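You operate a simulated robot arm through the tools that you are given. There is no shell and no other tool. Be economical: measure what you need, move in short steps, check, and stop when the job is done.

Carry out the task below with a simulated two-armed robot. There is one attempt and no reset: what you move stays moved.

Task
Pick up the tall blue jar with one hand, pass it to the other hand and put it on the wall bench. Set down upright: tall blue jar.

The check looks at the end state, three seconds after you hand in, the way a careful person would. Anything else that was tipped, shoved, dropped, spilled or broken makes it a failure.

Robot
Two 6-joint arms with two-finger parallel grippers on one trunk, on a base that drives. Base frame: it is fixed to the floor where the robot stands at the start and does not move with it; the origin is under the middle of the robot, x ahead of it, y to its left, z up; the surface under the hand at the start is at about z = 0.8. Lengths are in m, angles in degrees, forces in N, time in s.
The left shoulder is at the start at [0.28, 0.185, 0.98], the right one opposite. With the tool pointing down near the work surface each hand reaches from about 0.56 to 0.94 m from the robot's upright axis, wherever it stands, measured 20 degrees to its own side. Places, roughly: wall bench (30x21 cm) [0.48, -0.9, 0.8]. Payload 1.57 kg a hand.
The tool frame of a hand sits at the grasp point between the pads (the TCP): z along the fingers, y along the line on which they close. The tips reach 0.03 m beyond it. Largest opening 0.08 m; finger width 0.017, thickness 0.012; the body of the gripper, 0.04 by 0.082 m, starts 0.08 m behind the TCP.
Orientation is told as [roll, pitch, yaw] about the base's x, y, z axes, in that order, counted from this pose: with the fingers straight down and closing along the base's y, the tool's x points along the base's -x, its y along +y and its z along -z.

Tools
- The arms move only by the tool apply_moves. It takes "left_rows", "right_rows" or both (then of equal length, played together; a hand with none holds still); each is one flat list of numbers, 7 for each row, row after row: the shift along the tool's x, y, z in m, then the turn, a rotation vector about the tool's x, y, z in degrees, then the opening in per cent of the stroke, from 0 (shut) to 100 (fully open). In form: [x, y, z, rx, ry, rz, claw, x, y, z, rx, ry, rz, claw, ...]. A call has 1 to 12 rows; each row shifts and turns the commanded pose from where the row before left it, along the tool's axes as they then stand. A row lasts 0.2 s, in which the tool goes at most 0.05 m and 8.6 degrees; a call with a longer step from one row to the next is refused whole, and so is a gripper value outside its range. A pose out of reach is approached as far as the arm can. The call stops where the force on the tool passes 40 N (or 10 N more than at its start, if that is more) or the arm is blocked; 0.2 s more then pass. The fingers move at their own pace (about 0.153 m/s each) and stop on an object; they squeeze with about 34 N. The grip force told is the motor's: it shows also when the fingers shut on nothing. Time passes only in rows, and 0.2 s behind the last, so rows that do not move let the fingers close. The reply holds the time, the measured pose of the TCP, the force on the tool along the base axes, the opening and the grip force, in the units named above and with some noise, with the torque about the TCP (base axes, N m) and any sound that the robot's microphone picked up, and new pictures: "show" is both (left out), scene, wrist or none (wrist: the cameras of the hands that moved).
- Cameras (640 x 400 px; columns grow to the right, rows downward): "scene" is now at [0.216, -0.0492, 1.4135]; the picture's right is [-0.65, -0.76, 0.00], its down [-0.59, 0.51, -0.62] and it looks along [0.47, -0.40, -0.79] (base axes); focal length 257 px, centre (320, 200). "left" rides on the left gripper at [0.072, 0.007, -0.122] in its tool frame; the picture's right is [-0.09, 1.00, 0.00], its down [-0.84, -0.08, -0.54] and it looks along [-0.54, -0.05, 0.84] (tool axes); focal length 238 px, centre (320, 200). "right" rides on the right gripper at [0.072, -0.007, -0.122] in its tool frame; the picture's right is [0.09, 1.00, 0.00], its down [-0.84, 0.08, -0.54] and it looks along [-0.54, 0.05, 0.84] (tool axes); focal length 238 px, centre (320, 200). There is no depth. A picture from a camera that has moved, and an enlarged one, comes with that camera's place and axes in the base frame and with its lens.
- raise_lower(by): slides the trunk up (or, below 0, down) by that many m; the arms and the scene camera ride with it, the base frame stays. It gives what a move gives, with no picture.
- steer(legs): drives the robot by 1 to 6 legs, each [ahead, turn to the left] in m and degrees, along the robot's own axes; the way and the turn of a leg run together, so that a leg with both is an arc; at most 1.5 m and 180 degrees a leg. The arms and the cameras ride along, it lands a little off, and it stops where it bumps. It gives what a move gives, and a new picture of the scene camera.
- head_to(pan, tilt): turns the head with the scene camera to pan (to the left, within 86 degrees either way) and tilt (down, from -29 to 69), counted from straight ahead of the robot. It gives what a move gives, and a new picture of the scene camera.
- inspect(camera, box): a new picture of the part [left, top, right, bottom] of that camera's present view, enlarged. The clock stands still meanwhile.
- sign_off(): hands the job in; it is judged then, once.

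Go step by step. Nothing tells you exact positions but the pictures and the camera data: compare them with the known pose of the tool, close in by small moves and look again before you grip or let go. The budget is 120 turns and 260 pictures, counting those below and the enlarged ones. Unless the task says otherwise, let go and move clear before handing in, and close with one line.

The tools are called after "Request:" as a command line: name --argument value ..., lists and objects as JSON in quotes. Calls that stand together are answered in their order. apply_moves: Moves the arms, as the interface text tells. Its arguments: {"type":"object","properties":{"left_rows":{"type":"array","items":{"type":"number"}},"right_rows":{"type":"array","items":{"type":"number"}},"show":{"type":"string","enum":["both","scene","wrist","none"]}},"required":[]} The other tools are called the same way: raise_lower (by) slides the trunk up or down; steer (legs) drives the base; head_to (pan, tilt) turns the head that bears the scene camera; inspect (camera, box) takes an enlarged picture of a part of a camera's view; sign_off () hands the job in.

At the start:

```text
clock: 0.0
left_ee_pos: [0.5079, -0.0119, 1.092]
left_tcp_rot: [0.0, 0.1, 0.0]
left_ft_force: [0.1, 0.2, 0.2]
left_moment: [0.02, -0.01, -0.05]
left_opening: 0.0799
left_grip_force: 0.1
right_ee_pos: [0.3532, -0.5108, 1.13]
right_tcp_rot: [-0.1, 0.1, 0.0]
right_ft_force: [0.0, -1.1, 0.0]
right_moment: [0.0, 0.02, 0.02]
right_opening: 0.0799
right_grip_force: 0.1
trunk travel left (down, up): [-0.675, 0.315]
robot x, y, heading: [-0.0012, 0.0006, -0.0]
head pan, tilt: [-40.9, 51.8]
```

scene: 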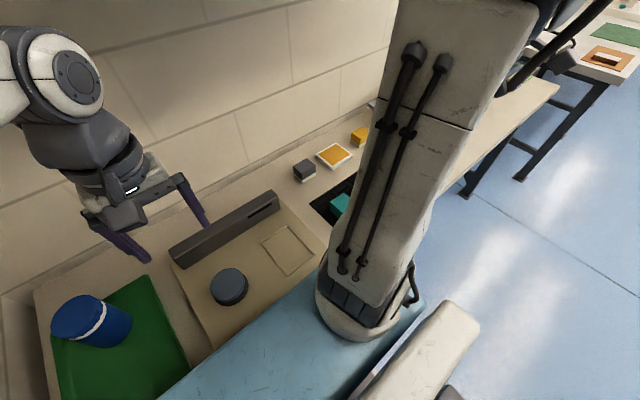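
right: 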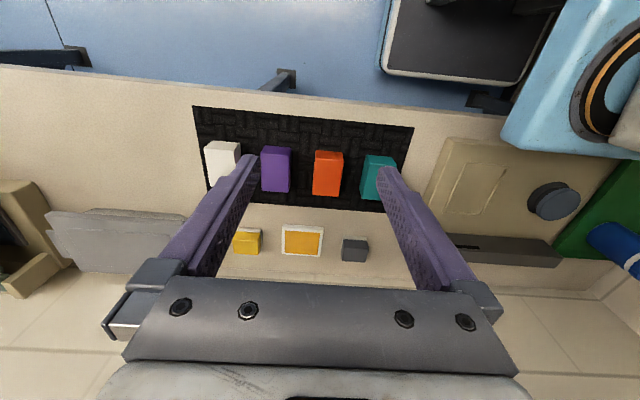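
left: 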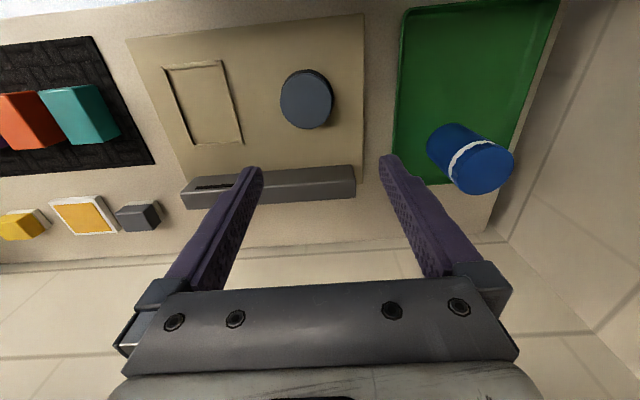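

I see the blue jar on a green tray at roughly (0.60, 0.21), to the left of the left hand; the wall bench should be to the far right. I look closer at the jar and turn the head toward the bench.

Request:
inspect --camera "left" --box '[380, 0, 580, 240]'

Request:
head_to --pan -75 --tilt 35

Request:
head_to --pan 15 --tilt 50

```text
1.67 times, centred on (480, 120) of left
camera zoom: at [0.4353, -0.0047, 1.2142], right [0.09, 1.0, 0.0], down [0.84, -0.08, 0.54], along [0.54, -0.05, -0.84], focal length 397 px, centre (53, 333)
```

zoom: 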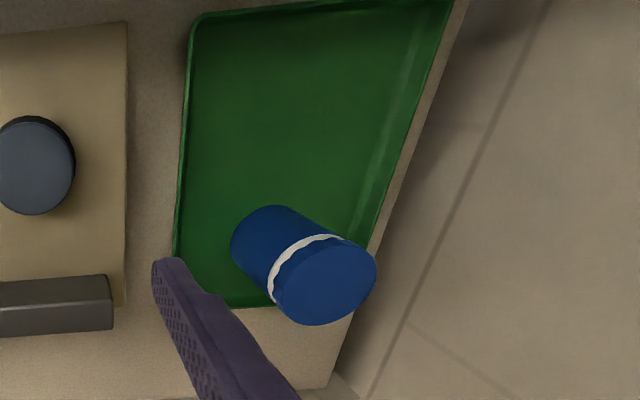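

```text
clock: 1.0
left_ee_pos: [0.5072, -0.0108, 1.0927]
left_tcp_rot: [0.0, 0.0, 0.1]
left_ft_force: [-0.5, 0.1, 0.2]
left_moment: [-0.03, 0.04, -0.02]
left_opening: 0.0798
left_grip_force: 0.1
right_ee_pos: [0.3538, -0.5119, 1.13]
right_tcp_rot: [0.0, 0.1, 0.0]
right_ft_force: [0.3, 0.2, 0.1]
right_moment: [0.01, -0.02, 0.01]
right_opening: 0.0803
right_grip_force: 0.1
trunk travel left (down, up): [-0.675, 0.315]
robot x, y, heading: [-0.0007, 0.0033, -0.2]
head pan, tilt: [-75.0, 35.0]
camera scene: at [0.1819, -0.085, 1.4376], right [-0.97, -0.26, 0.0], down [-0.15, 0.55, -0.82], along [0.21, -0.79, -0.57], focal length 257 px, centre (320, 200)
```

scene: 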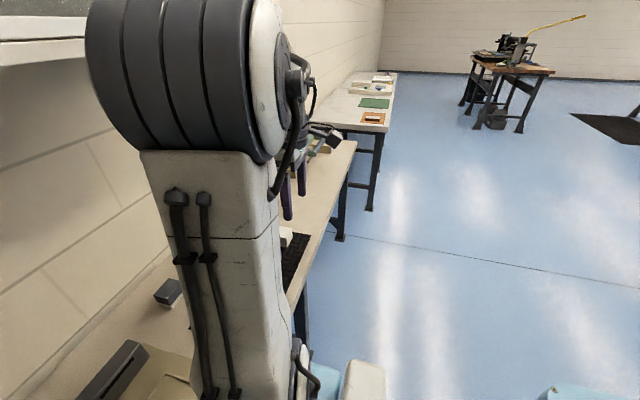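

```text
clock: 2.6
left_ee_pos: [0.508, -0.0104, 1.092]
left_tcp_rot: [-0.1, 0.0, 0.0]
left_ft_force: [0.5, -0.1, -0.8]
left_moment: [-0.01, 0.0, 0.01]
left_opening: 0.08
left_grip_force: 0.0
right_ee_pos: [0.3515, -0.5126, 1.1317]
right_tcp_rot: [0.0, 0.0, 0.0]
right_ft_force: [-0.1, 0.5, 0.0]
right_moment: [0.0, -0.01, 0.02]
right_opening: 0.0799
right_grip_force: 0.1
trunk travel left (down, up): [-0.675, 0.315]
robot x, y, heading: [0.0022, -0.0008, -0.2]
head pan, tilt: [15.0, 50.0]
camera scene: at [0.2335, 0.0199, 1.4159], right [0.26, -0.97, 0.0], down [-0.74, -0.2, -0.64], along [0.62, 0.17, -0.77], focal length 257 px, centre (320, 200)
```

scene: 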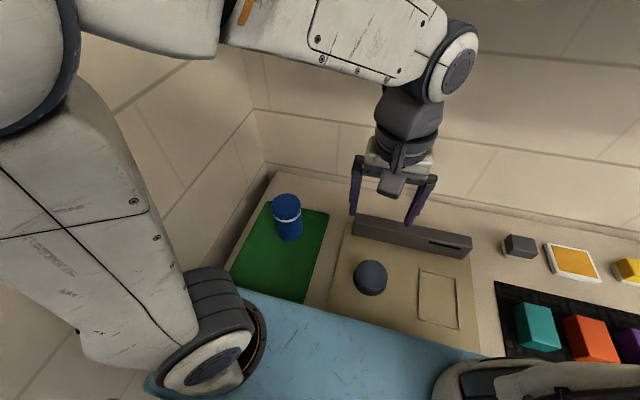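

The scene view shows the jar upright on the green tray near (0.59, 0.20), top at about z 0.93. I zoom in for its width and on the bench area.

Request:
inspect --camera "scene" --box '[220, 160, 380, 260]'

Request:
inspect --camera "right" --box '[0, 40, 320, 300]'

Request:
head_to --pan -60 --tilt 20

```text
4.00 times, centred on (300, 210) of scene
camera zoom: at [0.2335, 0.0199, 1.4159], right [0.26, -0.97, 0.0], down [-0.74, -0.2, -0.64], along [0.62, 0.17, -0.77], focal length 1027 px, centre (400, 160)
```

zoom: 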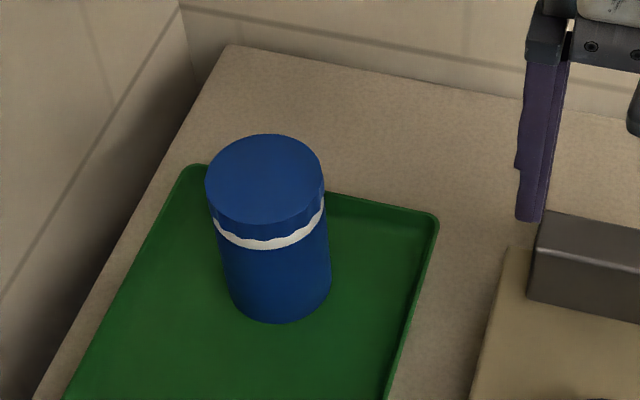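

```text
1.54 times, centred on (160, 170) of right
camera zoom: at [0.2805, -0.5188, 1.2528], right [-0.09, 1.0, 0.0], down [0.84, 0.08, 0.54], along [0.54, 0.05, -0.84], focal length 367 px, centre (566, 246)
```

zoom: 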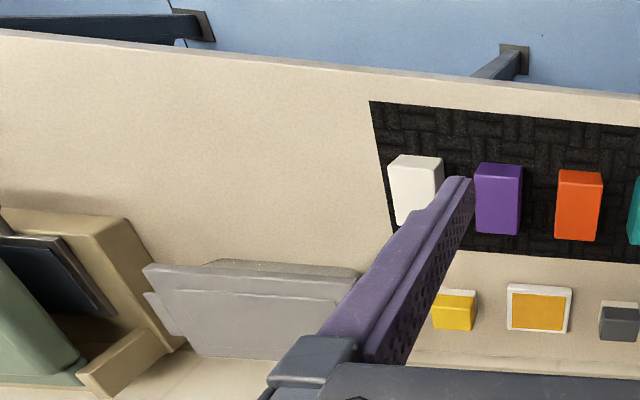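

```text
clock: 4.1
left_ee_pos: [0.5066, -0.0115, 1.0921]
left_tcp_rot: [-0.1, 0.0, 0.1]
left_ft_force: [-0.7, -0.1, -0.2]
left_moment: [0.0, 0.01, -0.02]
left_opening: 0.0802
left_grip_force: 0.1
right_ee_pos: [0.3533, -0.5124, 1.1301]
right_tcp_rot: [0.0, 0.0, 0.0]
right_ft_force: [0.0, 0.4, 0.7]
right_moment: [0.01, 0.01, 0.0]
right_opening: 0.0801
right_grip_force: 0.0
trunk travel left (down, up): [-0.675, 0.315]
robot x, y, heading: [0.0017, -0.0004, 0.2]
head pan, tilt: [-60.0, 20.0]
camera scene: at [0.2057, -0.0806, 1.4615], right [-0.87, -0.5, 0.0], down [-0.17, 0.3, -0.94], along [0.47, -0.81, -0.34], focal length 257 px, centre (320, 200)
```

scene: 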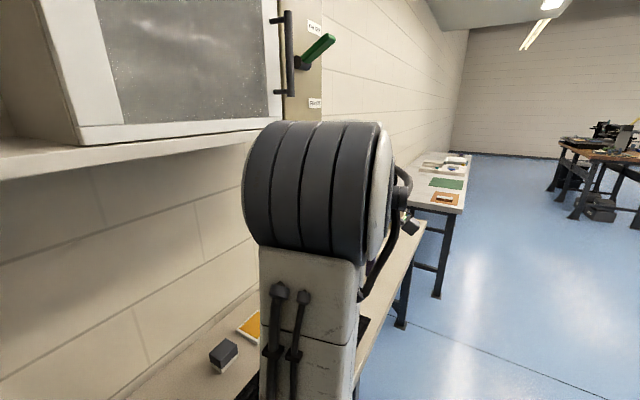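

The jar is about 7 cm wide with the lid at z≈0.93; the bench target is the free tan area around (0.48, -0.9). I move the left hand above the jar, staying high.

Request:
head_to --pan 15 --tilt 50

Request:
apply_moves --left_rows '[-0.0172, 0.0428, 0, 0, 0, 0, 100, -0.0172, 0.0428, 0, 0, 0, 0, 100, -0.0172, 0.0428, 0, 0, 0, 0, 100, -0.0172, 0.0428, 0, 0, 0, 0, 100, -0.0172, 0.0428, 0, 0, 0, 0, 100, 0, 0, 0, 0, 0, 0, 100]'

```text
clock: 5.6
left_ee_pos: [0.5074, -0.0115, 1.093]
left_tcp_rot: [0.0, 0.0, 0.1]
left_ft_force: [0.1, 0.0, 0.4]
left_moment: [-0.01, 0.02, -0.02]
left_opening: 0.08
left_grip_force: 0.1
right_ee_pos: [0.3534, -0.5125, 1.1301]
right_tcp_rot: [0.0, 0.0, 0.1]
right_ft_force: [0.0, -0.1, -0.1]
right_moment: [0.01, -0.02, 0.02]
right_opening: 0.0801
right_grip_force: 0.0
trunk travel left (down, up): [-0.675, 0.315]
robot x, y, heading: [-0.0036, -0.0004, -0.1]
head pan, tilt: [15.0, 50.0]
camera scene: at [0.2335, 0.0199, 1.4159], right [0.26, -0.97, 0.0], down [-0.74, -0.2, -0.64], along [0.62, 0.17, -0.77], focal length 257 px, centre (320, 200)
```

scene: 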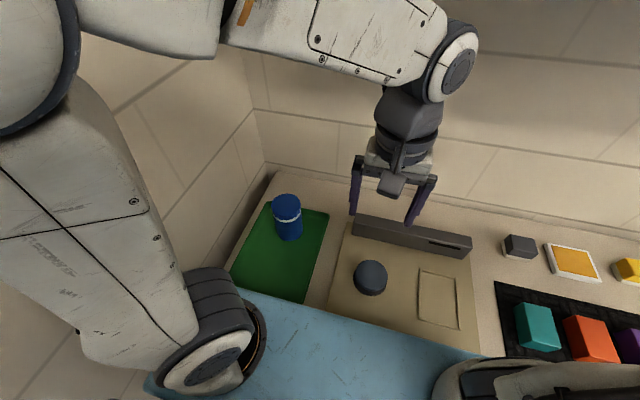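

```text
clock: 7.0
left_ee_pos: [0.5931, 0.2033, 1.0934]
left_tcp_rot: [0.1, -0.1, 0.0]
left_ft_force: [-0.2, -0.2, -0.1]
left_moment: [0.03, 0.02, 0.04]
left_opening: 0.08
left_grip_force: 0.1
right_ee_pos: [0.3534, -0.5124, 1.1305]
right_tcp_rot: [0.1, 0.1, -0.1]
right_ft_force: [0.5, 0.3, 0.5]
right_moment: [-0.01, -0.03, -0.02]
right_opening: 0.0802
right_grip_force: 0.1
trunk travel left (down, up): [-0.675, 0.315]
robot x, y, heading: [0.0028, 0.0018, 0.0]
head pan, tilt: [15.0, 50.0]
camera scene: at [0.2335, 0.0201, 1.4159], right [0.26, -0.97, 0.0], down [-0.74, -0.2, -0.64], along [0.62, 0.17, -0.77], focal length 257 px, centre (320, 200)
camera left: at [0.5207, 0.2096, 1.2144], right [0.09, 1.0, 0.0], down [0.84, -0.08, 0.54], along [0.54, -0.05, -0.84], focal length 238 px, centre (320, 200)
```

scene: 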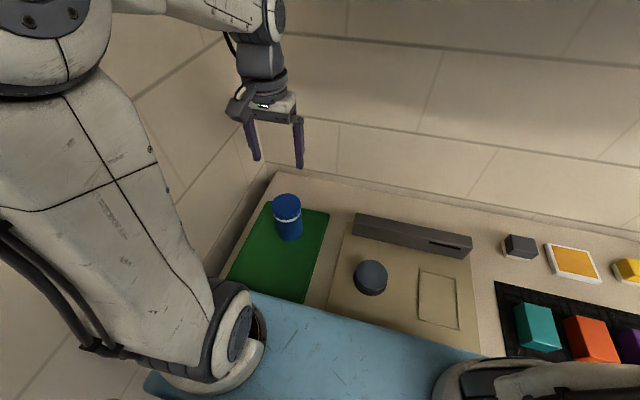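
left: 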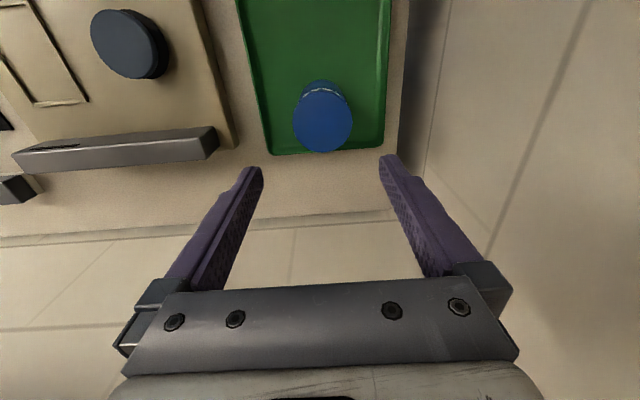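

The hand is above the jar; I measure the lid from this near-overhead view.

Request:
inspect --camera "left" --box '[270, 60, 380, 170]'

Request:
inspect --camera "scene" --box '[240, 160, 340, 260]'

```text
3.64 times, centred on (325, 115) of left
camera zoom: at [0.5207, 0.2096, 1.2144], right [0.09, 1.0, 0.0], down [0.84, -0.08, 0.54], along [0.54, -0.05, -0.84], focal length 867 px, centre (302, 509)
```

zoom: 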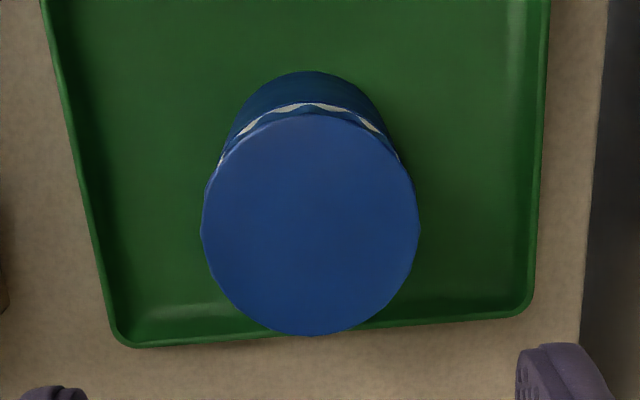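

```text
4.00 times, centred on (290, 210) of scene
camera zoom: at [0.2335, 0.0201, 1.4159], right [0.26, -0.97, 0.0], down [-0.74, -0.2, -0.64], along [0.62, 0.17, -0.77], focal length 1027 px, centre (440, 160)
```

zoom: 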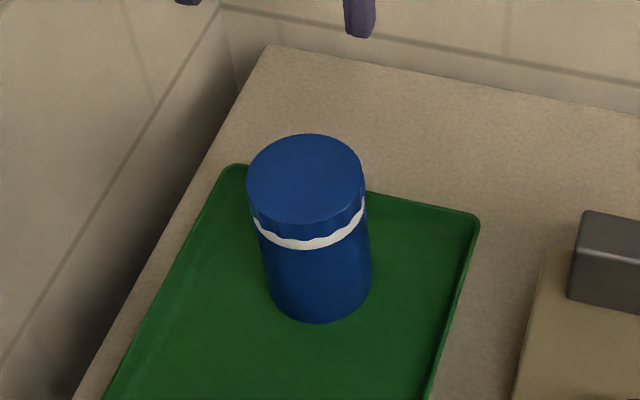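

Lid centre measures (0.598, 0.206, 0.917), about 7.2 cm wide, so clearance is about 4 mm per side. I correct, descend to just above the lid, and check alignment.

Request:
apply_moves --left_rows '[-0.005, 0.003, 0.032, 0, 0, 0, 100, 0, 0, 0.045, 0, 0, 0, 100, 0, 0, 0.045, 0, 0, 0, 100, 0, 0, 0, 0, 0, 0, 100]'

Request:
inspect --camera "left" --box '[240, 60, 400, 220]'

Request:
inspect --camera "scene" --box '[230, 140, 350, 260]'

```text
clock: 8.0
left_ee_pos: [0.5982, 0.2065, 0.9711]
left_tcp_rot: [0.0, 0.1, 0.0]
left_ft_force: [0.2, 0.5, -0.3]
left_moment: [0.0, 0.03, -0.02]
left_opening: 0.0798
left_grip_force: 0.2
right_ee_pos: [0.354, -0.5114, 1.1303]
right_tcp_rot: [0.0, 0.0, 0.0]
right_ft_force: [0.1, -0.6, -0.8]
right_moment: [-0.01, -0.01, 0.01]
right_opening: 0.0799
right_grip_force: 0.1
trunk travel left (down, up): [-0.675, 0.315]
robot x, y, heading: [-0.0001, -0.0001, -0.4]
head pan, tilt: [15.0, 50.0]
camera scene: at [0.2336, 0.02, 1.4159], right [0.26, -0.97, 0.0], down [-0.74, -0.2, -0.64], along [0.62, 0.17, -0.77], focal length 257 px, centre (320, 200)
camera left: at [0.5256, 0.213, 1.0923], right [0.09, 1.0, 0.0], down [0.84, -0.08, 0.54], along [0.54, -0.05, -0.84], focal length 238 px, centre (320, 200)
```

scene: 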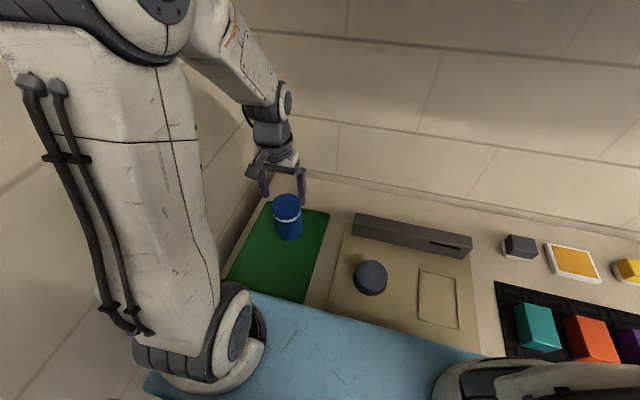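
left: 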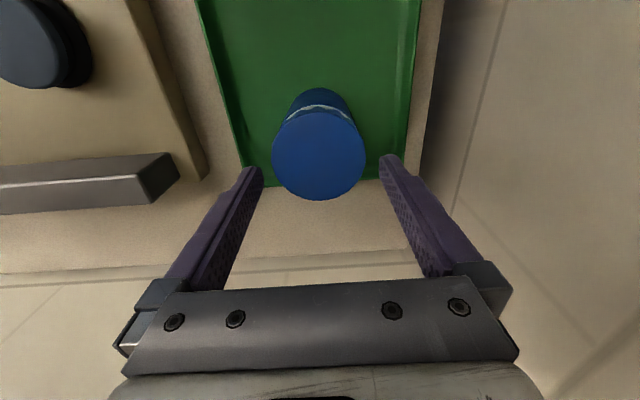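

```text
2.50 times, centred on (320, 140) of left
camera zoom: at [0.5256, 0.213, 1.0923], right [0.09, 1.0, 0.0], down [0.84, -0.08, 0.54], along [0.54, -0.05, -0.84], focal length 596 px, centre (320, 350)
```

zoom: 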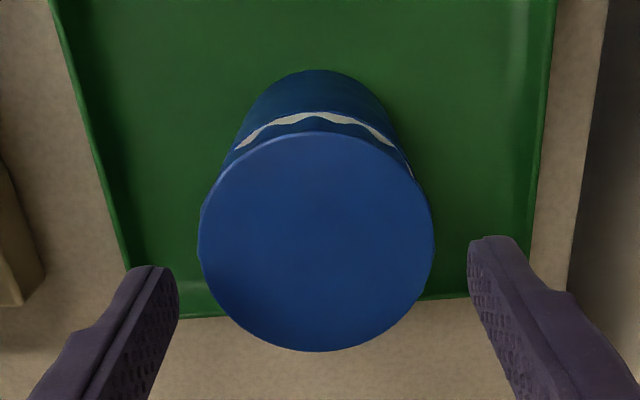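

```text
3.33 times, centred on (290, 200) of scene
camera zoom: at [0.2336, 0.02, 1.4159], right [0.26, -0.97, 0.0], down [-0.74, -0.2, -0.64], along [0.62, 0.17, -0.77], focal length 856 px, centre (420, 200)
```

zoom: 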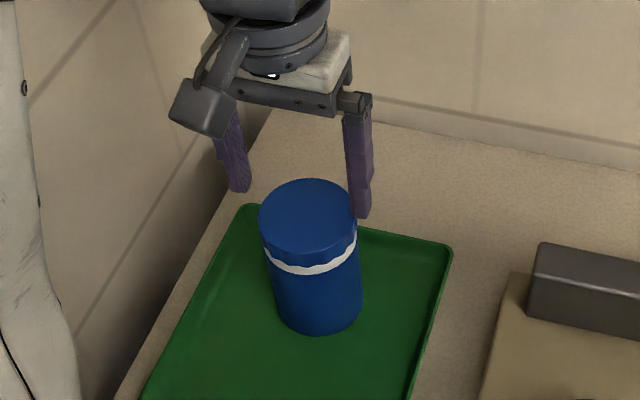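

Aligned within about 1 mm. I descend around the jar in small steps, guarded by the force stop, then look.

Request:
apply_moves --left_rows '[0, -0.001, 0.02, 0, 0, 0, 100, 0, 0, 0.02, 0, 0, 0, 100, 0, 0, 0.02, 0, 0, 0, 100, 0, 0, 0.02, 0, 0, 0, 100, 0, 0, 0.014, 0, 0, 0, 100, 0, 0, 0, 0, 0, 0, 100]' --show "both"

```text
clock: 9.4
left_ee_pos: [0.5989, 0.204, 0.8763]
left_tcp_rot: [-0.2, 0.0, -0.1]
left_ft_force: [0.9, -0.4, -0.9]
left_moment: [-0.02, 0.03, 0.01]
left_opening: 0.0799
left_grip_force: 0.0
right_ee_pos: [0.3526, -0.5106, 1.1302]
right_tcp_rot: [0.0, -0.1, 0.1]
right_ft_force: [-0.1, -1.0, 0.1]
right_moment: [-0.01, 0.01, -0.02]
right_opening: 0.0799
right_grip_force: 0.1
trunk travel left (down, up): [-0.675, 0.315]
robot x, y, heading: [-0.0018, 0.0035, -0.1]
head pan, tilt: [15.0, 50.0]
camera scene: at [0.2335, 0.02, 1.4159], right [0.26, -0.97, 0.0], down [-0.74, -0.2, -0.64], along [0.62, 0.17, -0.77], focal length 257 px, centre (320, 200)
camera left: at [0.5266, 0.2109, 0.998], right [0.09, 1.0, 0.0], down [0.84, -0.08, 0.54], along [0.54, -0.05, -0.84], focal length 238 px, centre (320, 200)
```

scene: 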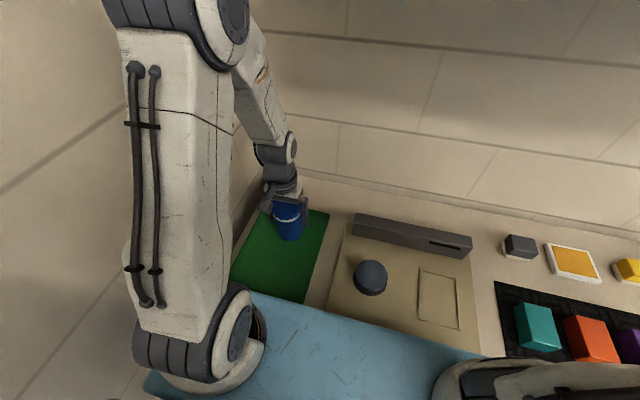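
left: 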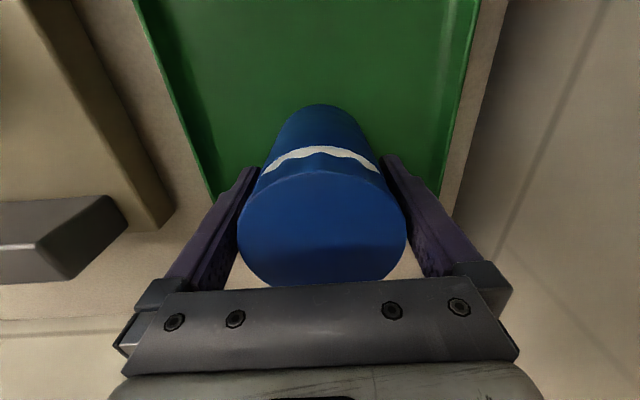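

The fingers straddle the jar with no contact. I close the grip and then lift a little.

Request:
apply_moves --left_rows '[0, 0, 0, 0, 0, 0, 0, 0, 0, 0, 0, 0, 0, 0, 0, 0, 0, 0, 0, 0, 0]' --show "wrist"

Request:
apply_moves --left_rows '[0, 0, -0.01, 0, 0, 0, 0, 0, 0, -0.02, 0, 0, 0, 0, 0, 0, -0.02, 0, 0, 0, 0, 0, 0, 0, 0, 0, 0, 0]'

```text
clock: 10.2
left_ee_pos: [0.5978, 0.2044, 0.877]
left_tcp_rot: [0.0, 0.0, 0.1]
left_ft_force: [0.0, 2.6, -0.5]
left_moment: [-0.04, -0.01, -0.01]
left_opening: 0.0745
left_grip_force: 33.8
right_ee_pos: [0.3524, -0.5108, 1.1307]
right_tcp_rot: [0.0, -0.1, 0.0]
right_ft_force: [0.2, -0.3, 0.0]
right_moment: [-0.02, 0.0, 0.0]
right_opening: 0.08
right_grip_force: 0.0
trunk travel left (down, up): [-0.675, 0.315]
robot x, y, heading: [-0.003, 0.0006, -0.2]
head pan, tilt: [15.0, 50.0]
camera left: at [0.5266, 0.2111, 0.9982], right [0.09, 1.0, 0.0], down [0.84, -0.08, 0.54], along [0.54, -0.05, -0.84], focal length 238 px, centre (320, 200)
```

left: 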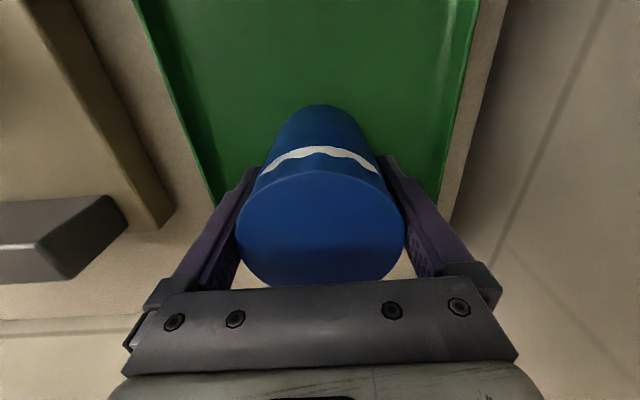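

```text
clock: 11.2
left_ee_pos: [0.5989, 0.2043, 0.9261]
left_tcp_rot: [0.0, 0.1, 0.0]
left_ft_force: [-0.2, -0.3, -4.9]
left_moment: [0.01, 0.0, -0.02]
left_opening: 0.0749
left_grip_force: 33.9
right_ee_pos: [0.3544, -0.5112, 1.1302]
right_tcp_rot: [0.0, 0.1, 0.0]
right_ft_force: [0.6, -0.3, 0.4]
right_moment: [-0.03, 0.01, 0.03]
right_opening: 0.0798
right_grip_force: 0.0
trunk travel left (down, up): [-0.675, 0.315]
robot x, y, heading: [0.0047, -0.0002, -0.1]
head pan, tilt: [15.0, 50.0]
camera scene: at [0.2335, 0.02, 1.4159], right [0.26, -0.97, 0.0], down [-0.74, -0.2, -0.64], along [0.62, 0.17, -0.77], focal length 257 px, centre (320, 200)
camera left: at [0.5265, 0.2111, 1.0479], right [0.09, 1.0, 0.0], down [0.84, -0.08, 0.54], along [0.54, -0.05, -0.84], focal length 238 px, centre (320, 200)
```

scene: 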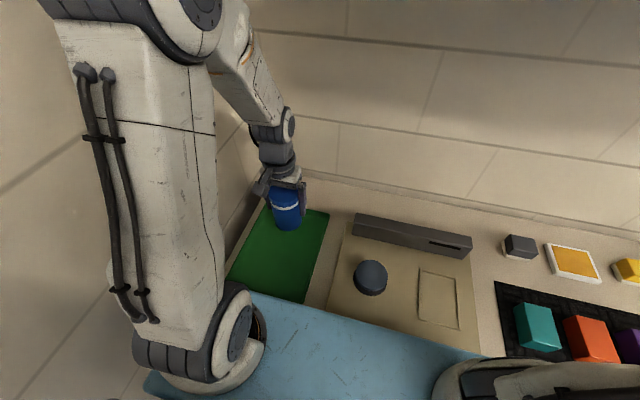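
left: 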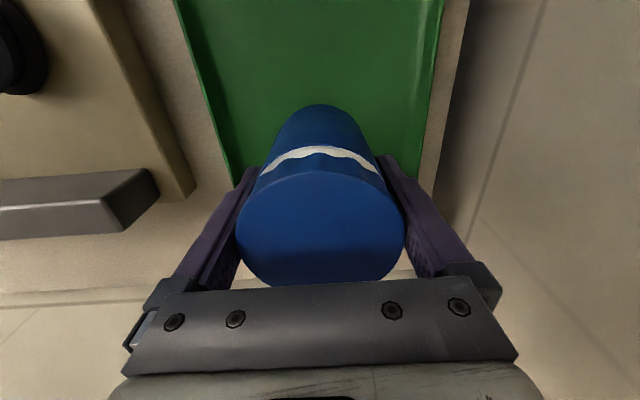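

The jar is held (0.075 m, ~0.5 kg) and clear of the tray. I bring it up to the middle with the left hand while starting to turn the right wrist so its fingers can come in sideways.

Request:
apply_moves --left_rows '[0.0, 0, -0.03, 0, 0, 0, 0, 0.0, 0, -0.03, 0, 0, 0, 0, 0.005, -0.02, -0.02, 0, 0, 0, 0, 0.005, -0.02, -0.02, 0, 0, 0, 0, 0.005, -0.02, -0.02, 0, 0, 0, 0, 0.005, -0.02, -0.02, 0, 0, 0, 0, 0.005, -0.02, -0.02, 0, 0, 0, 0, 0.005, -0.02, -0.02, 0, 0, 0, 0, 0.005, -0.02, -0.02, 0, 0, 0, 0, 0.005, -0.02, -0.02, 0, 0, 0, 0, 0.005, -0.02, -0.004, 0, 0, 0, 0, 0.005, -0.024, 0, 0, 0, 0, 0]' --right_rows '[0, 0, 0, 0, 0, 8.5, 100, 0, 0, 0, 0, 0, 8.5, 100, 0, 0, 0, 0, 0, 8.5, 100, 0, 0, 0, 0, 0, 8.5, 100, 0, 0, 0, 0, 0, 8.5, 100, 0, 0, 0, 0, 0, 8.5, 100, 0, 0, 0, 0, 0, 8.5, 100, 0, 0, 0, 0, 0, 8.5, 100, 0, 0, 0, 0, 0, 8.5, 100, 0, 0, 0, 0, 0, 8.5, 100, 0, 0, 0, 0, 0, 8.5, 100, 0, 0, 0, 0, 0, 8.5, 100]'

Request:
head_to --pan -20 --tilt 30

```text
clock: 13.8
left_ee_pos: [0.5446, 0.0066, 1.142]
left_tcp_rot: [0.5, 1.3, 0.1]
left_ft_force: [-0.1, 0.0, -4.1]
left_moment: [-0.02, -0.01, -0.01]
left_opening: 0.0745
left_grip_force: 34.4
right_ee_pos: [0.3531, -0.5094, 1.1306]
right_tcp_rot: [0.1, -0.3, -102.2]
right_ft_force: [0.2, 0.0, -0.6]
right_moment: [-0.02, 0.05, -0.03]
right_opening: 0.0798
right_grip_force: 0.0
trunk travel left (down, up): [-0.675, 0.315]
robot x, y, heading: [-0.0017, 0.001, -0.2]
head pan, tilt: [15.0, 50.0]
camera scene: at [0.2343, 0.025, 1.4147], right [0.26, -0.97, 0.0], down [-0.74, -0.2, -0.64], along [0.62, 0.16, -0.77], focal length 257 px, centre (320, 200)
camera right: at [0.3612, -0.437, 1.2531], right [0.99, -0.12, 0.0], down [-0.1, -0.83, 0.55], along [-0.07, -0.54, -0.84], focal length 238 px, centre (320, 200)
camera left: at [0.4744, 0.0121, 1.2653], right [0.09, 1.0, 0.01], down [0.85, -0.08, 0.52], along [0.52, -0.04, -0.85], focal length 238 px, centre (320, 200)
```

scene: 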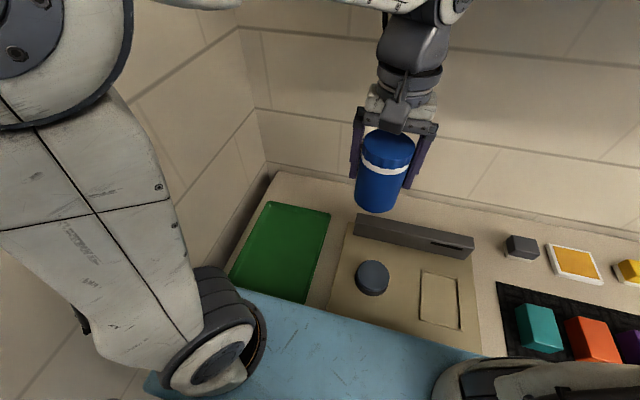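
right: 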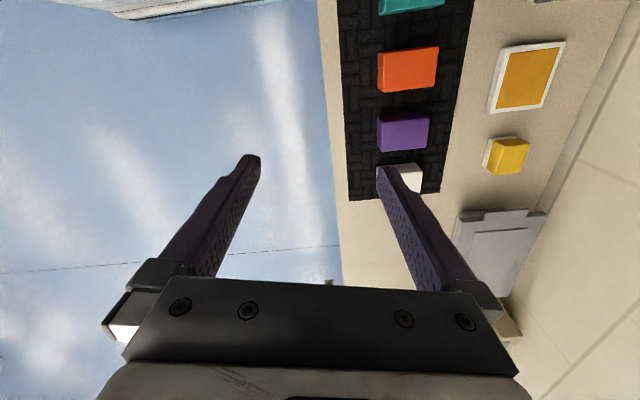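
left: 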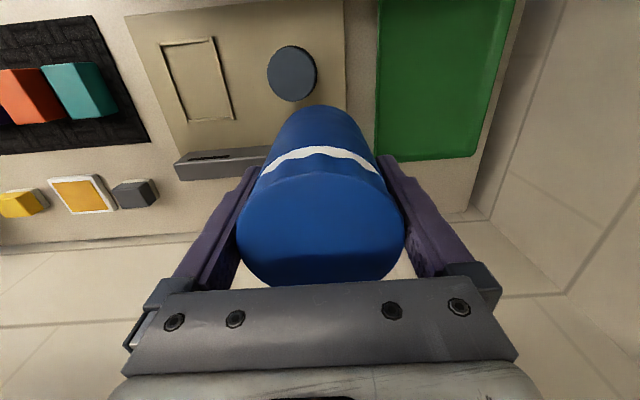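

```text
clock: 14.8
left_ee_pos: [0.543, 0.0075, 1.1423]
left_tcp_rot: [0.7, 1.4, 0.0]
left_ft_force: [-0.7, -0.6, -4.7]
left_moment: [0.02, -0.01, -0.01]
left_opening: 0.074
left_grip_force: 33.9
right_ee_pos: [0.353, -0.5075, 1.1318]
right_tcp_rot: [0.0, -0.1, -102.0]
right_ft_force: [-0.3, -0.9, -0.2]
right_moment: [0.01, 0.01, 0.03]
right_opening: 0.0799
right_grip_force: 0.1
trunk travel left (down, up): [-0.675, 0.315]
robot x, y, heading: [-0.0023, 0.0004, 0.2]
head pan, tilt: [-20.0, 30.0]
camera scene: at [0.2448, -0.0267, 1.4451], right [-0.34, -0.94, 0.0], down [-0.47, 0.17, -0.87], along [0.81, -0.3, -0.5], focal length 257 px, centre (320, 200)
```

scene: 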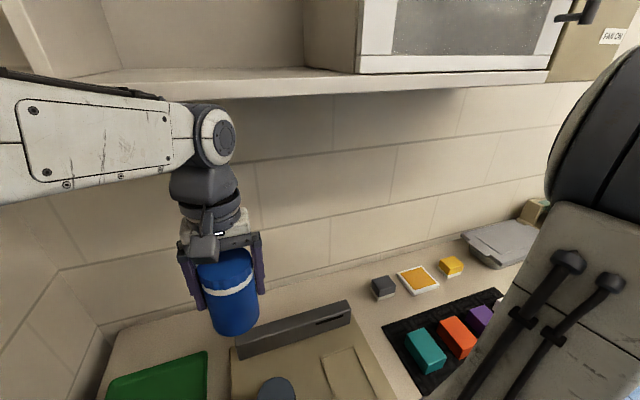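

The right wrist turned freely. The left hand is at its inner reach limit, so I push it forward a bit, and tilt the right hand so the fingers point toward the jar with the camera up.

Request:
apply_moves --left_rows '[-0.01, 0, 0, 0, 0, 0, 0, -0.01, 0, 0, 0, 0, 0, 0, -0.01, 0, 0, 0, 0, 0, 0, -0.01, 0, 0, 0, 0, 0, 0, 0, 0, 0, 0, 0, 0, 0, 0, 0, 0, 0, 0, 0, 0, 0, 0, 0, 0, 0, 0, 0, 0, 0, 0, 0, 0, 0, 0]' --right_rows '[0, 0, 0, 0, 8.5, 0, 100, 0, 0, 0, 0, 8.5, 0, 100, 0, 0, 0, 0, 8.5, 0, 100, 0, 0, 0, 0, 8.5, 0, 100, 0, 0, 0, 0, 8.5, 0, 100, 0, 0, 0, 0, 8.5, 0, 100, 0, 0, 0, 0, 8.5, 0, 100, 0, 0, 0, 0, 8.5, 0, 100]'

```text
clock: 16.8
left_ee_pos: [0.5709, 0.0084, 1.1301]
left_tcp_rot: [2.3, 4.0, -0.3]
left_ft_force: [-0.3, 0.1, -5.1]
left_moment: [-0.04, -0.02, 0.02]
left_opening: 0.0741
left_grip_force: 34.2
right_ee_pos: [0.3615, -0.4562, 1.0686]
right_tcp_rot: [0.3, 67.9, -101.8]
right_ft_force: [-0.3, -1.0, 0.3]
right_moment: [-0.02, -0.01, -0.08]
right_opening: 0.0799
right_grip_force: 0.1
right hand out of reach, approached as far as the arm can: row 6, 7, 8
trunk travel left (down, up): [-0.675, 0.315]
robot x, y, heading: [0.002, 0.0038, -0.0]
head pan, tilt: [-20.0, 30.0]
stopped in row 8 (left hand): the arm was blocked; the commanded pose is now the measured one
camera scene: at [0.2446, -0.0302, 1.4481], right [-0.34, -0.94, 0.0], down [-0.47, 0.17, -0.87], along [0.81, -0.3, -0.5], focal length 257 px, centre (320, 200)
camera right: at [0.3365, -0.5383, 1.1815], right [0.98, -0.17, 0.09], down [-0.09, -0.82, -0.57], along [0.17, 0.55, -0.82], focal length 238 px, centre (320, 200)
camera left: at [0.5073, 0.0105, 1.2565], right [0.1, 0.99, 0.03], down [0.87, -0.1, 0.48], along [0.48, -0.02, -0.88], focal length 238 px, centre (320, 200)
```

scene: 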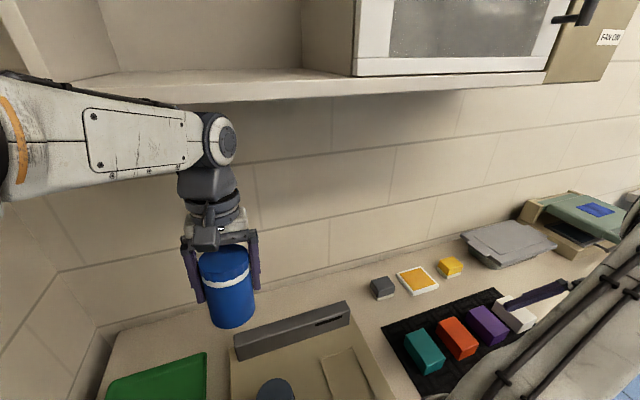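
right: 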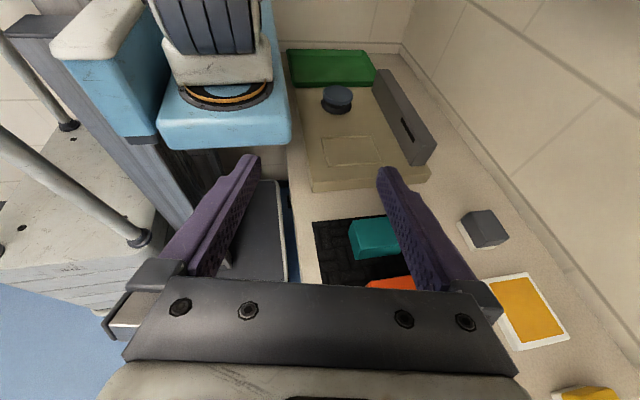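
left: 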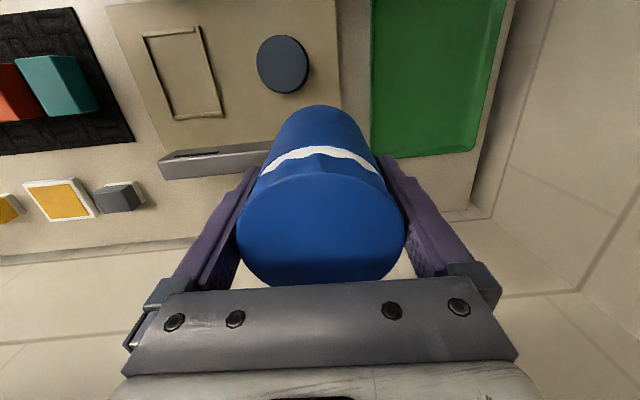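

The left arm was blocked, probably its forearm against the shelf above. I back the hand down and away from it, straighten its tilt, and then will back the robot off for room.

Request:
apply_moves --left_rows '[0.015, 0, 0.02, 0, 0, 0, 0, 0.015, 0, 0.02, 0, 0, 0, 0, 0, 0, 0.01, 2.3, -4, 0, 0, 0, 0, 0, 0, 0, 0, 0]' --show "scene"

```text
clock: 17.8
left_ee_pos: [0.5385, 0.0103, 1.0827]
left_tcp_rot: [-0.2, -0.6, -0.6]
left_ft_force: [0.5, -0.3, -4.3]
left_moment: [0.0, -0.02, -0.01]
left_opening: 0.0744
left_grip_force: 34.0
right_ee_pos: [0.3613, -0.4554, 1.0665]
right_tcp_rot: [0.2, 67.8, -101.9]
right_ft_force: [0.1, 1.1, -0.7]
right_moment: [-0.03, 0.04, 0.0]
right_opening: 0.0801
right_grip_force: 0.0
trunk travel left (down, up): [-0.675, 0.315]
robot x, y, heading: [-0.0006, 0.0018, -0.1]
head pan, tilt: [-20.0, 30.0]
camera scene: at [0.2441, -0.0302, 1.4455], right [-0.34, -0.94, 0.0], down [-0.47, 0.17, -0.87], along [0.81, -0.3, -0.5], focal length 257 px, centre (320, 200)
```

scene: 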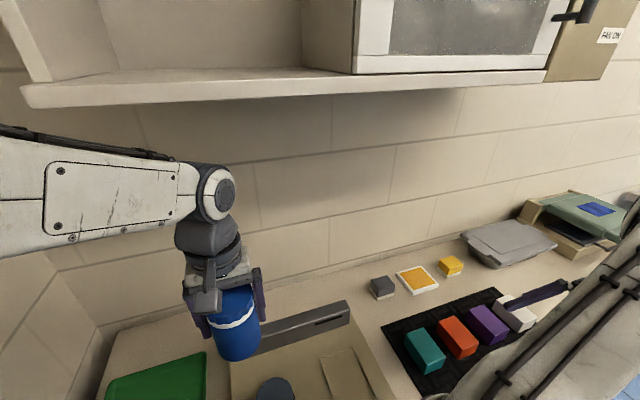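

Upright and free again. I back the robot 0.3 m off the bench to do the handover in open space.

Request:
steer --legs '[[-0.3, 0]]'

```text
clock: 19.9
left_ee_pos: [0.2364, 0.0097, 1.0819]
left_tcp_rot: [-0.4, -0.6, -0.5]
left_ft_force: [0.5, 0.1, -4.7]
left_moment: [0.02, 0.02, 0.0]
left_opening: 0.0744
left_grip_force: 33.7
right_ee_pos: [0.0574, -0.4554, 1.0662]
right_tcp_rot: [0.2, 67.8, -102.0]
right_ft_force: [0.6, -0.8, -1.0]
right_moment: [-0.03, -0.02, 0.03]
right_opening: 0.0797
right_grip_force: 0.0
trunk travel left (down, up): [-0.675, 0.315]
robot x, y, heading: [-0.3028, -0.0019, 0.1]
head pan, tilt: [-20.0, 30.0]
camera scene: at [-0.0582, -0.0304, 1.4453], right [-0.34, -0.94, 0.0], down [-0.47, 0.17, -0.87], along [0.81, -0.3, -0.5], focal length 257 px, centre (320, 200)
```

scene: 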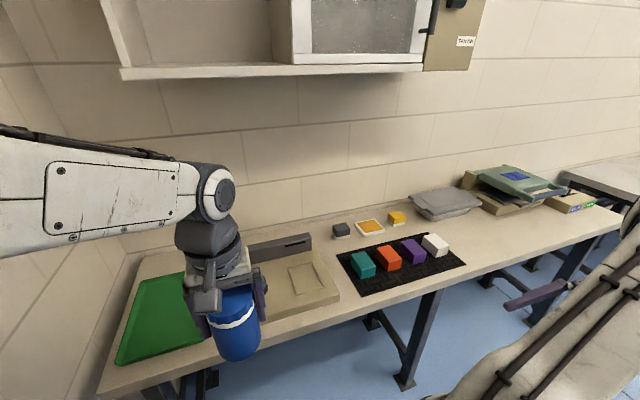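

Now the hands have open space. The jar axis is at (0.236, 0.010), bottom at about z 1.012. I bring the right hand to a waypoint to the side of it, fingers pointing at the jar.

Request:
apply_moves --right_rows '[0.01934, 0.0108, 0.02986, 0, 0, 0, 100, 0.01934, 0.0108, 0.02986, 0, 0, 0, 100, 0.01934, 0.0108, 0.02986, 0, 0, 0, 100, 0.01934, 0.0108, 0.02986, 0, 0, 0, 100, 0.01934, 0.0108, 0.02986, 0, 0, 0, 100, 0.01934, 0.0108, 0.02986, 0, 0, 0, 100, 0.01934, 0.0108, 0.02986, 0, 0, 0, 100, 0.01934, 0.0108, 0.02986, 0, 0, 0, 100, 0, 0, 0, 0, 0, 0, 100]'

```text
clock: 21.9
left_ee_pos: [0.2366, 0.0096, 1.0831]
left_tcp_rot: [-0.3, -0.7, -0.6]
left_ft_force: [0.2, 0.4, -5.1]
left_moment: [0.02, 0.02, 0.01]
left_opening: 0.0746
left_grip_force: 34.4
right_ee_pos: [0.2026, -0.201, 1.1204]
right_tcp_rot: [0.2, 67.8, -102.0]
right_ft_force: [-0.2, -0.3, 0.1]
right_moment: [-0.01, -0.01, 0.01]
right_opening: 0.0801
right_grip_force: 0.1
trunk travel left (down, up): [-0.675, 0.315]
robot x, y, heading: [-0.301, 0.0018, -0.0]
head pan, tilt: [-20.0, 30.0]
camera scene: at [-0.0585, -0.0302, 1.4454], right [-0.34, -0.94, 0.0], down [-0.47, 0.17, -0.87], along [0.81, -0.3, -0.5], focal length 257 px, centre (320, 200)
camera right: at [0.1769, -0.2834, 1.233], right [0.98, -0.18, 0.09], down [-0.1, -0.81, -0.57], along [0.17, 0.55, -0.82], focal length 238 px, centre (320, 200)
```

scene: 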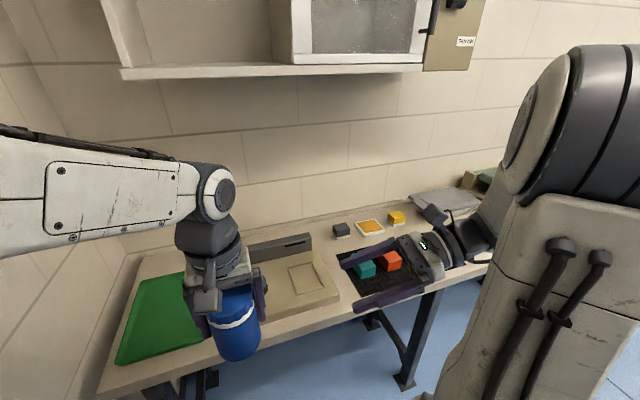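
right: 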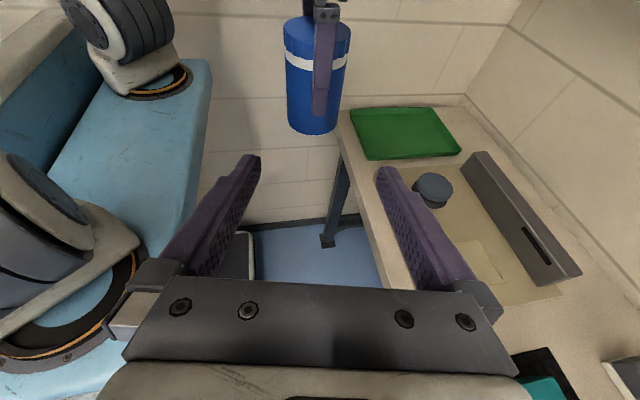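

The right camera confirms the jar axis at x≈0.236. I move to the pre-insert point, about 12 cm back along the finger direction, and check lateral alignment.

Request:
apply_moves --right_rows '[0.0072, -0.00347, 0.0338, 0, 0, 0, 100, 0.0072, -0.00347, 0.0338, 0, 0, 0, 100, 0.0072, -0.00347, 0.0338, 0, 0, 0, 100, 0, 0, 0, 0, 0, 0, 100]'

Request:
inspect --camera "right" --box '[220, 40, 420, 240]'

```text
clock: 22.9
left_ee_pos: [0.2362, 0.009, 1.082]
left_tcp_rot: [-0.4, -0.5, -0.6]
left_ft_force: [-0.2, -0.2, -5.1]
left_moment: [-0.04, 0.0, 0.01]
left_opening: 0.0742
left_grip_force: 33.7
right_ee_pos: [0.2131, -0.0977, 1.1015]
right_tcp_rot: [0.1, 67.9, -102.0]
right_ft_force: [-0.4, 0.6, -0.1]
right_moment: [0.03, 0.01, -0.02]
right_opening: 0.08
right_grip_force: 0.1
trunk travel left (down, up): [-0.675, 0.315]
robot x, y, heading: [-0.3022, 0.0003, -0.2]
head pan, tilt: [-20.0, 30.0]
camera scene: at [-0.0585, -0.0302, 1.4454], right [-0.34, -0.94, 0.0], down [-0.47, 0.17, -0.87], along [0.81, -0.3, -0.5], focal length 257 px, centre (320, 200)
camera right: at [0.1881, -0.181, 1.2143], right [0.98, -0.18, 0.09], down [-0.1, -0.81, -0.57], along [0.17, 0.55, -0.82], focal length 238 px, centre (320, 200)
```

scene: 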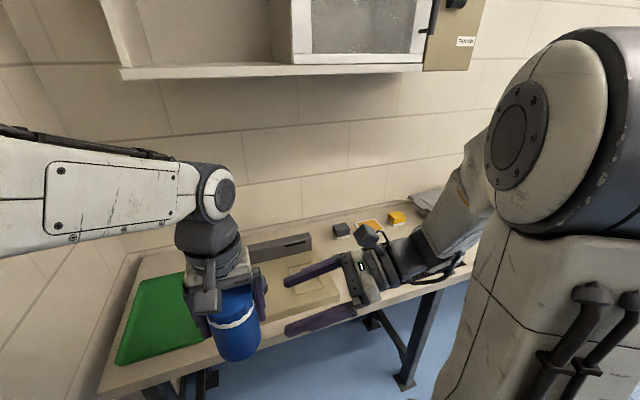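
right: 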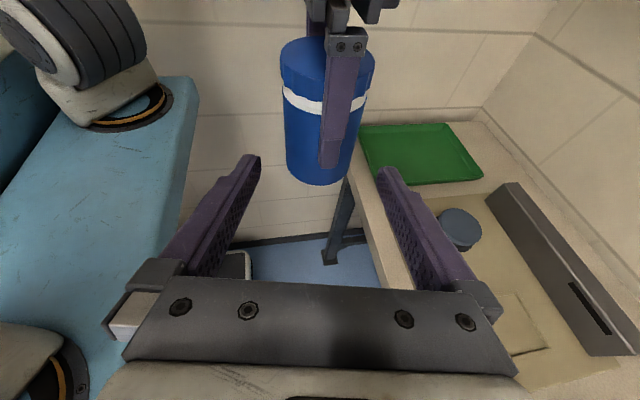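

```text
2.00 times, centred on (320, 140) of right
camera zoom: at [0.1881, -0.181, 1.2143], right [0.98, -0.18, 0.09], down [-0.1, -0.81, -0.57], along [0.17, 0.55, -0.82], focal length 477 px, centre (320, 320)
```

zoom: 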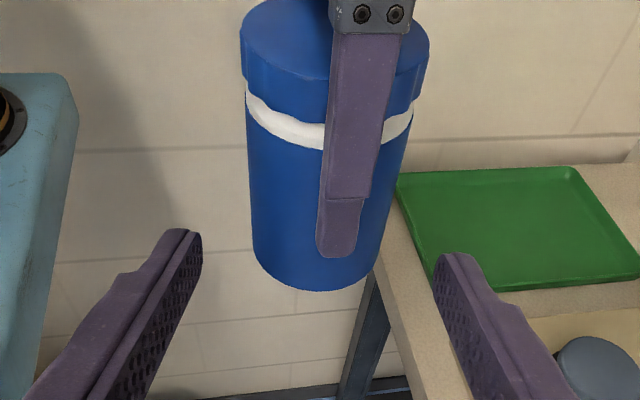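

The geometry says it's centred; I zoom in further to verify before inserting, as there are only 2.7 mm of clearance per side.

Request:
inspect --camera "right" --box '[270, 110, 370, 200]'

```text
4.44 times, centred on (320, 155) of right
camera zoom: at [0.1881, -0.181, 1.2143], right [0.98, -0.18, 0.09], down [-0.1, -0.81, -0.57], along [0.17, 0.55, -0.82], focal length 1059 px, centre (320, 400)
```

zoom: 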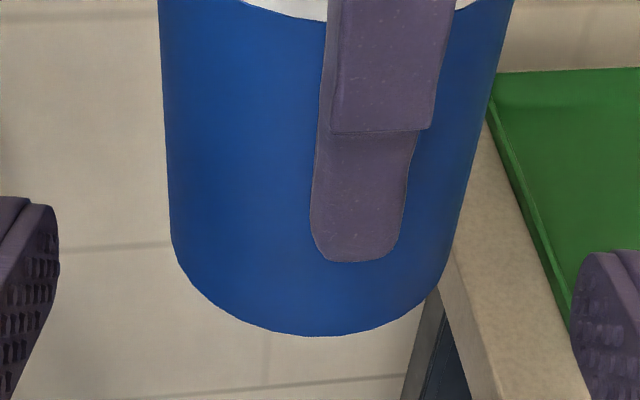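

The images suggest a ~1.5 mm lateral offset. I correct it and advance 7 cm along the fingers so the tips are just entering beside the jar, then check.

Request:
apply_moves --right_rows '[0, 0.0015, 0.02, 0, 0, 0, 100, 0, 0, 0.02, 0, 0, 0, 100, 0, 0, 0.015, 0, 0, 0, 100, 0, 0, 0, 0, 0, 0, 100]'

Request:
inspect --camera "right" --box '[240, 60, 400, 220]'

```text
clock: 23.9
left_ee_pos: [0.2364, 0.0093, 1.0819]
left_tcp_rot: [-0.4, -0.5, -0.5]
left_ft_force: [0.4, 0.1, -5.3]
left_moment: [0.02, 0.01, 0.02]
left_opening: 0.0744
left_grip_force: 34.0
right_ee_pos: [0.24, -0.0543, 1.0877]
right_tcp_rot: [0.0, 67.9, -102.2]
right_ft_force: [-0.7, -0.3, -0.3]
right_moment: [-0.03, 0.01, -0.01]
right_opening: 0.08
right_grip_force: 0.0
right hand out of reach, approached as far as the arm can: row 1, 2, 3
trunk travel left (down, up): [-0.675, 0.315]
robot x, y, heading: [-0.3009, 0.0002, -0.4]
head pan, tilt: [-20.0, 30.0]
camera scene: at [-0.0584, -0.0302, 1.4454], right [-0.34, -0.94, 0.0], down [-0.47, 0.17, -0.87], along [0.81, -0.3, -0.5], focal length 257 px, centre (320, 200)
camera right: at [0.2143, -0.1374, 1.1997], right [0.98, -0.17, 0.09], down [-0.1, -0.82, -0.57], along [0.17, 0.55, -0.82], focal length 238 px, centre (320, 200)
```

scene: 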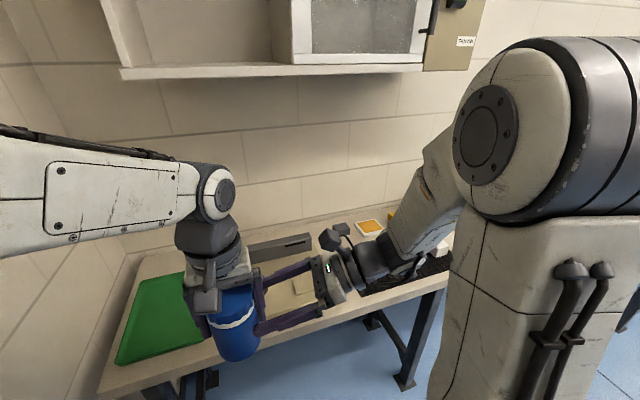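
right: 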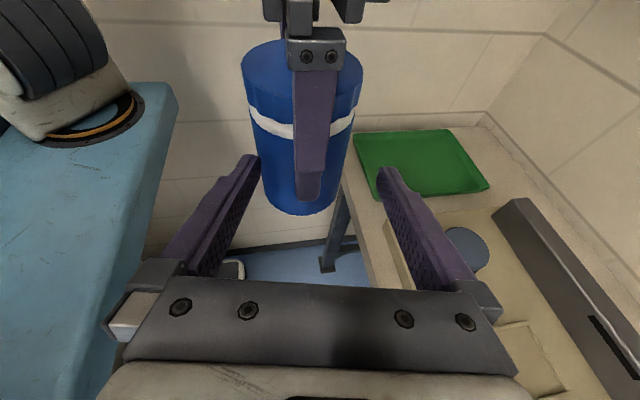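

```text
2.50 times, centred on (320, 140) of right
camera zoom: at [0.2143, -0.1374, 1.1997], right [0.98, -0.17, 0.09], down [-0.1, -0.82, -0.57], along [0.17, 0.55, -0.82], focal length 596 px, centre (320, 350)
```

zoom: 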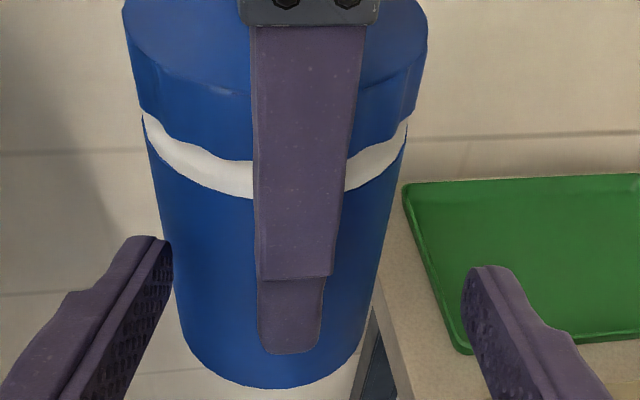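

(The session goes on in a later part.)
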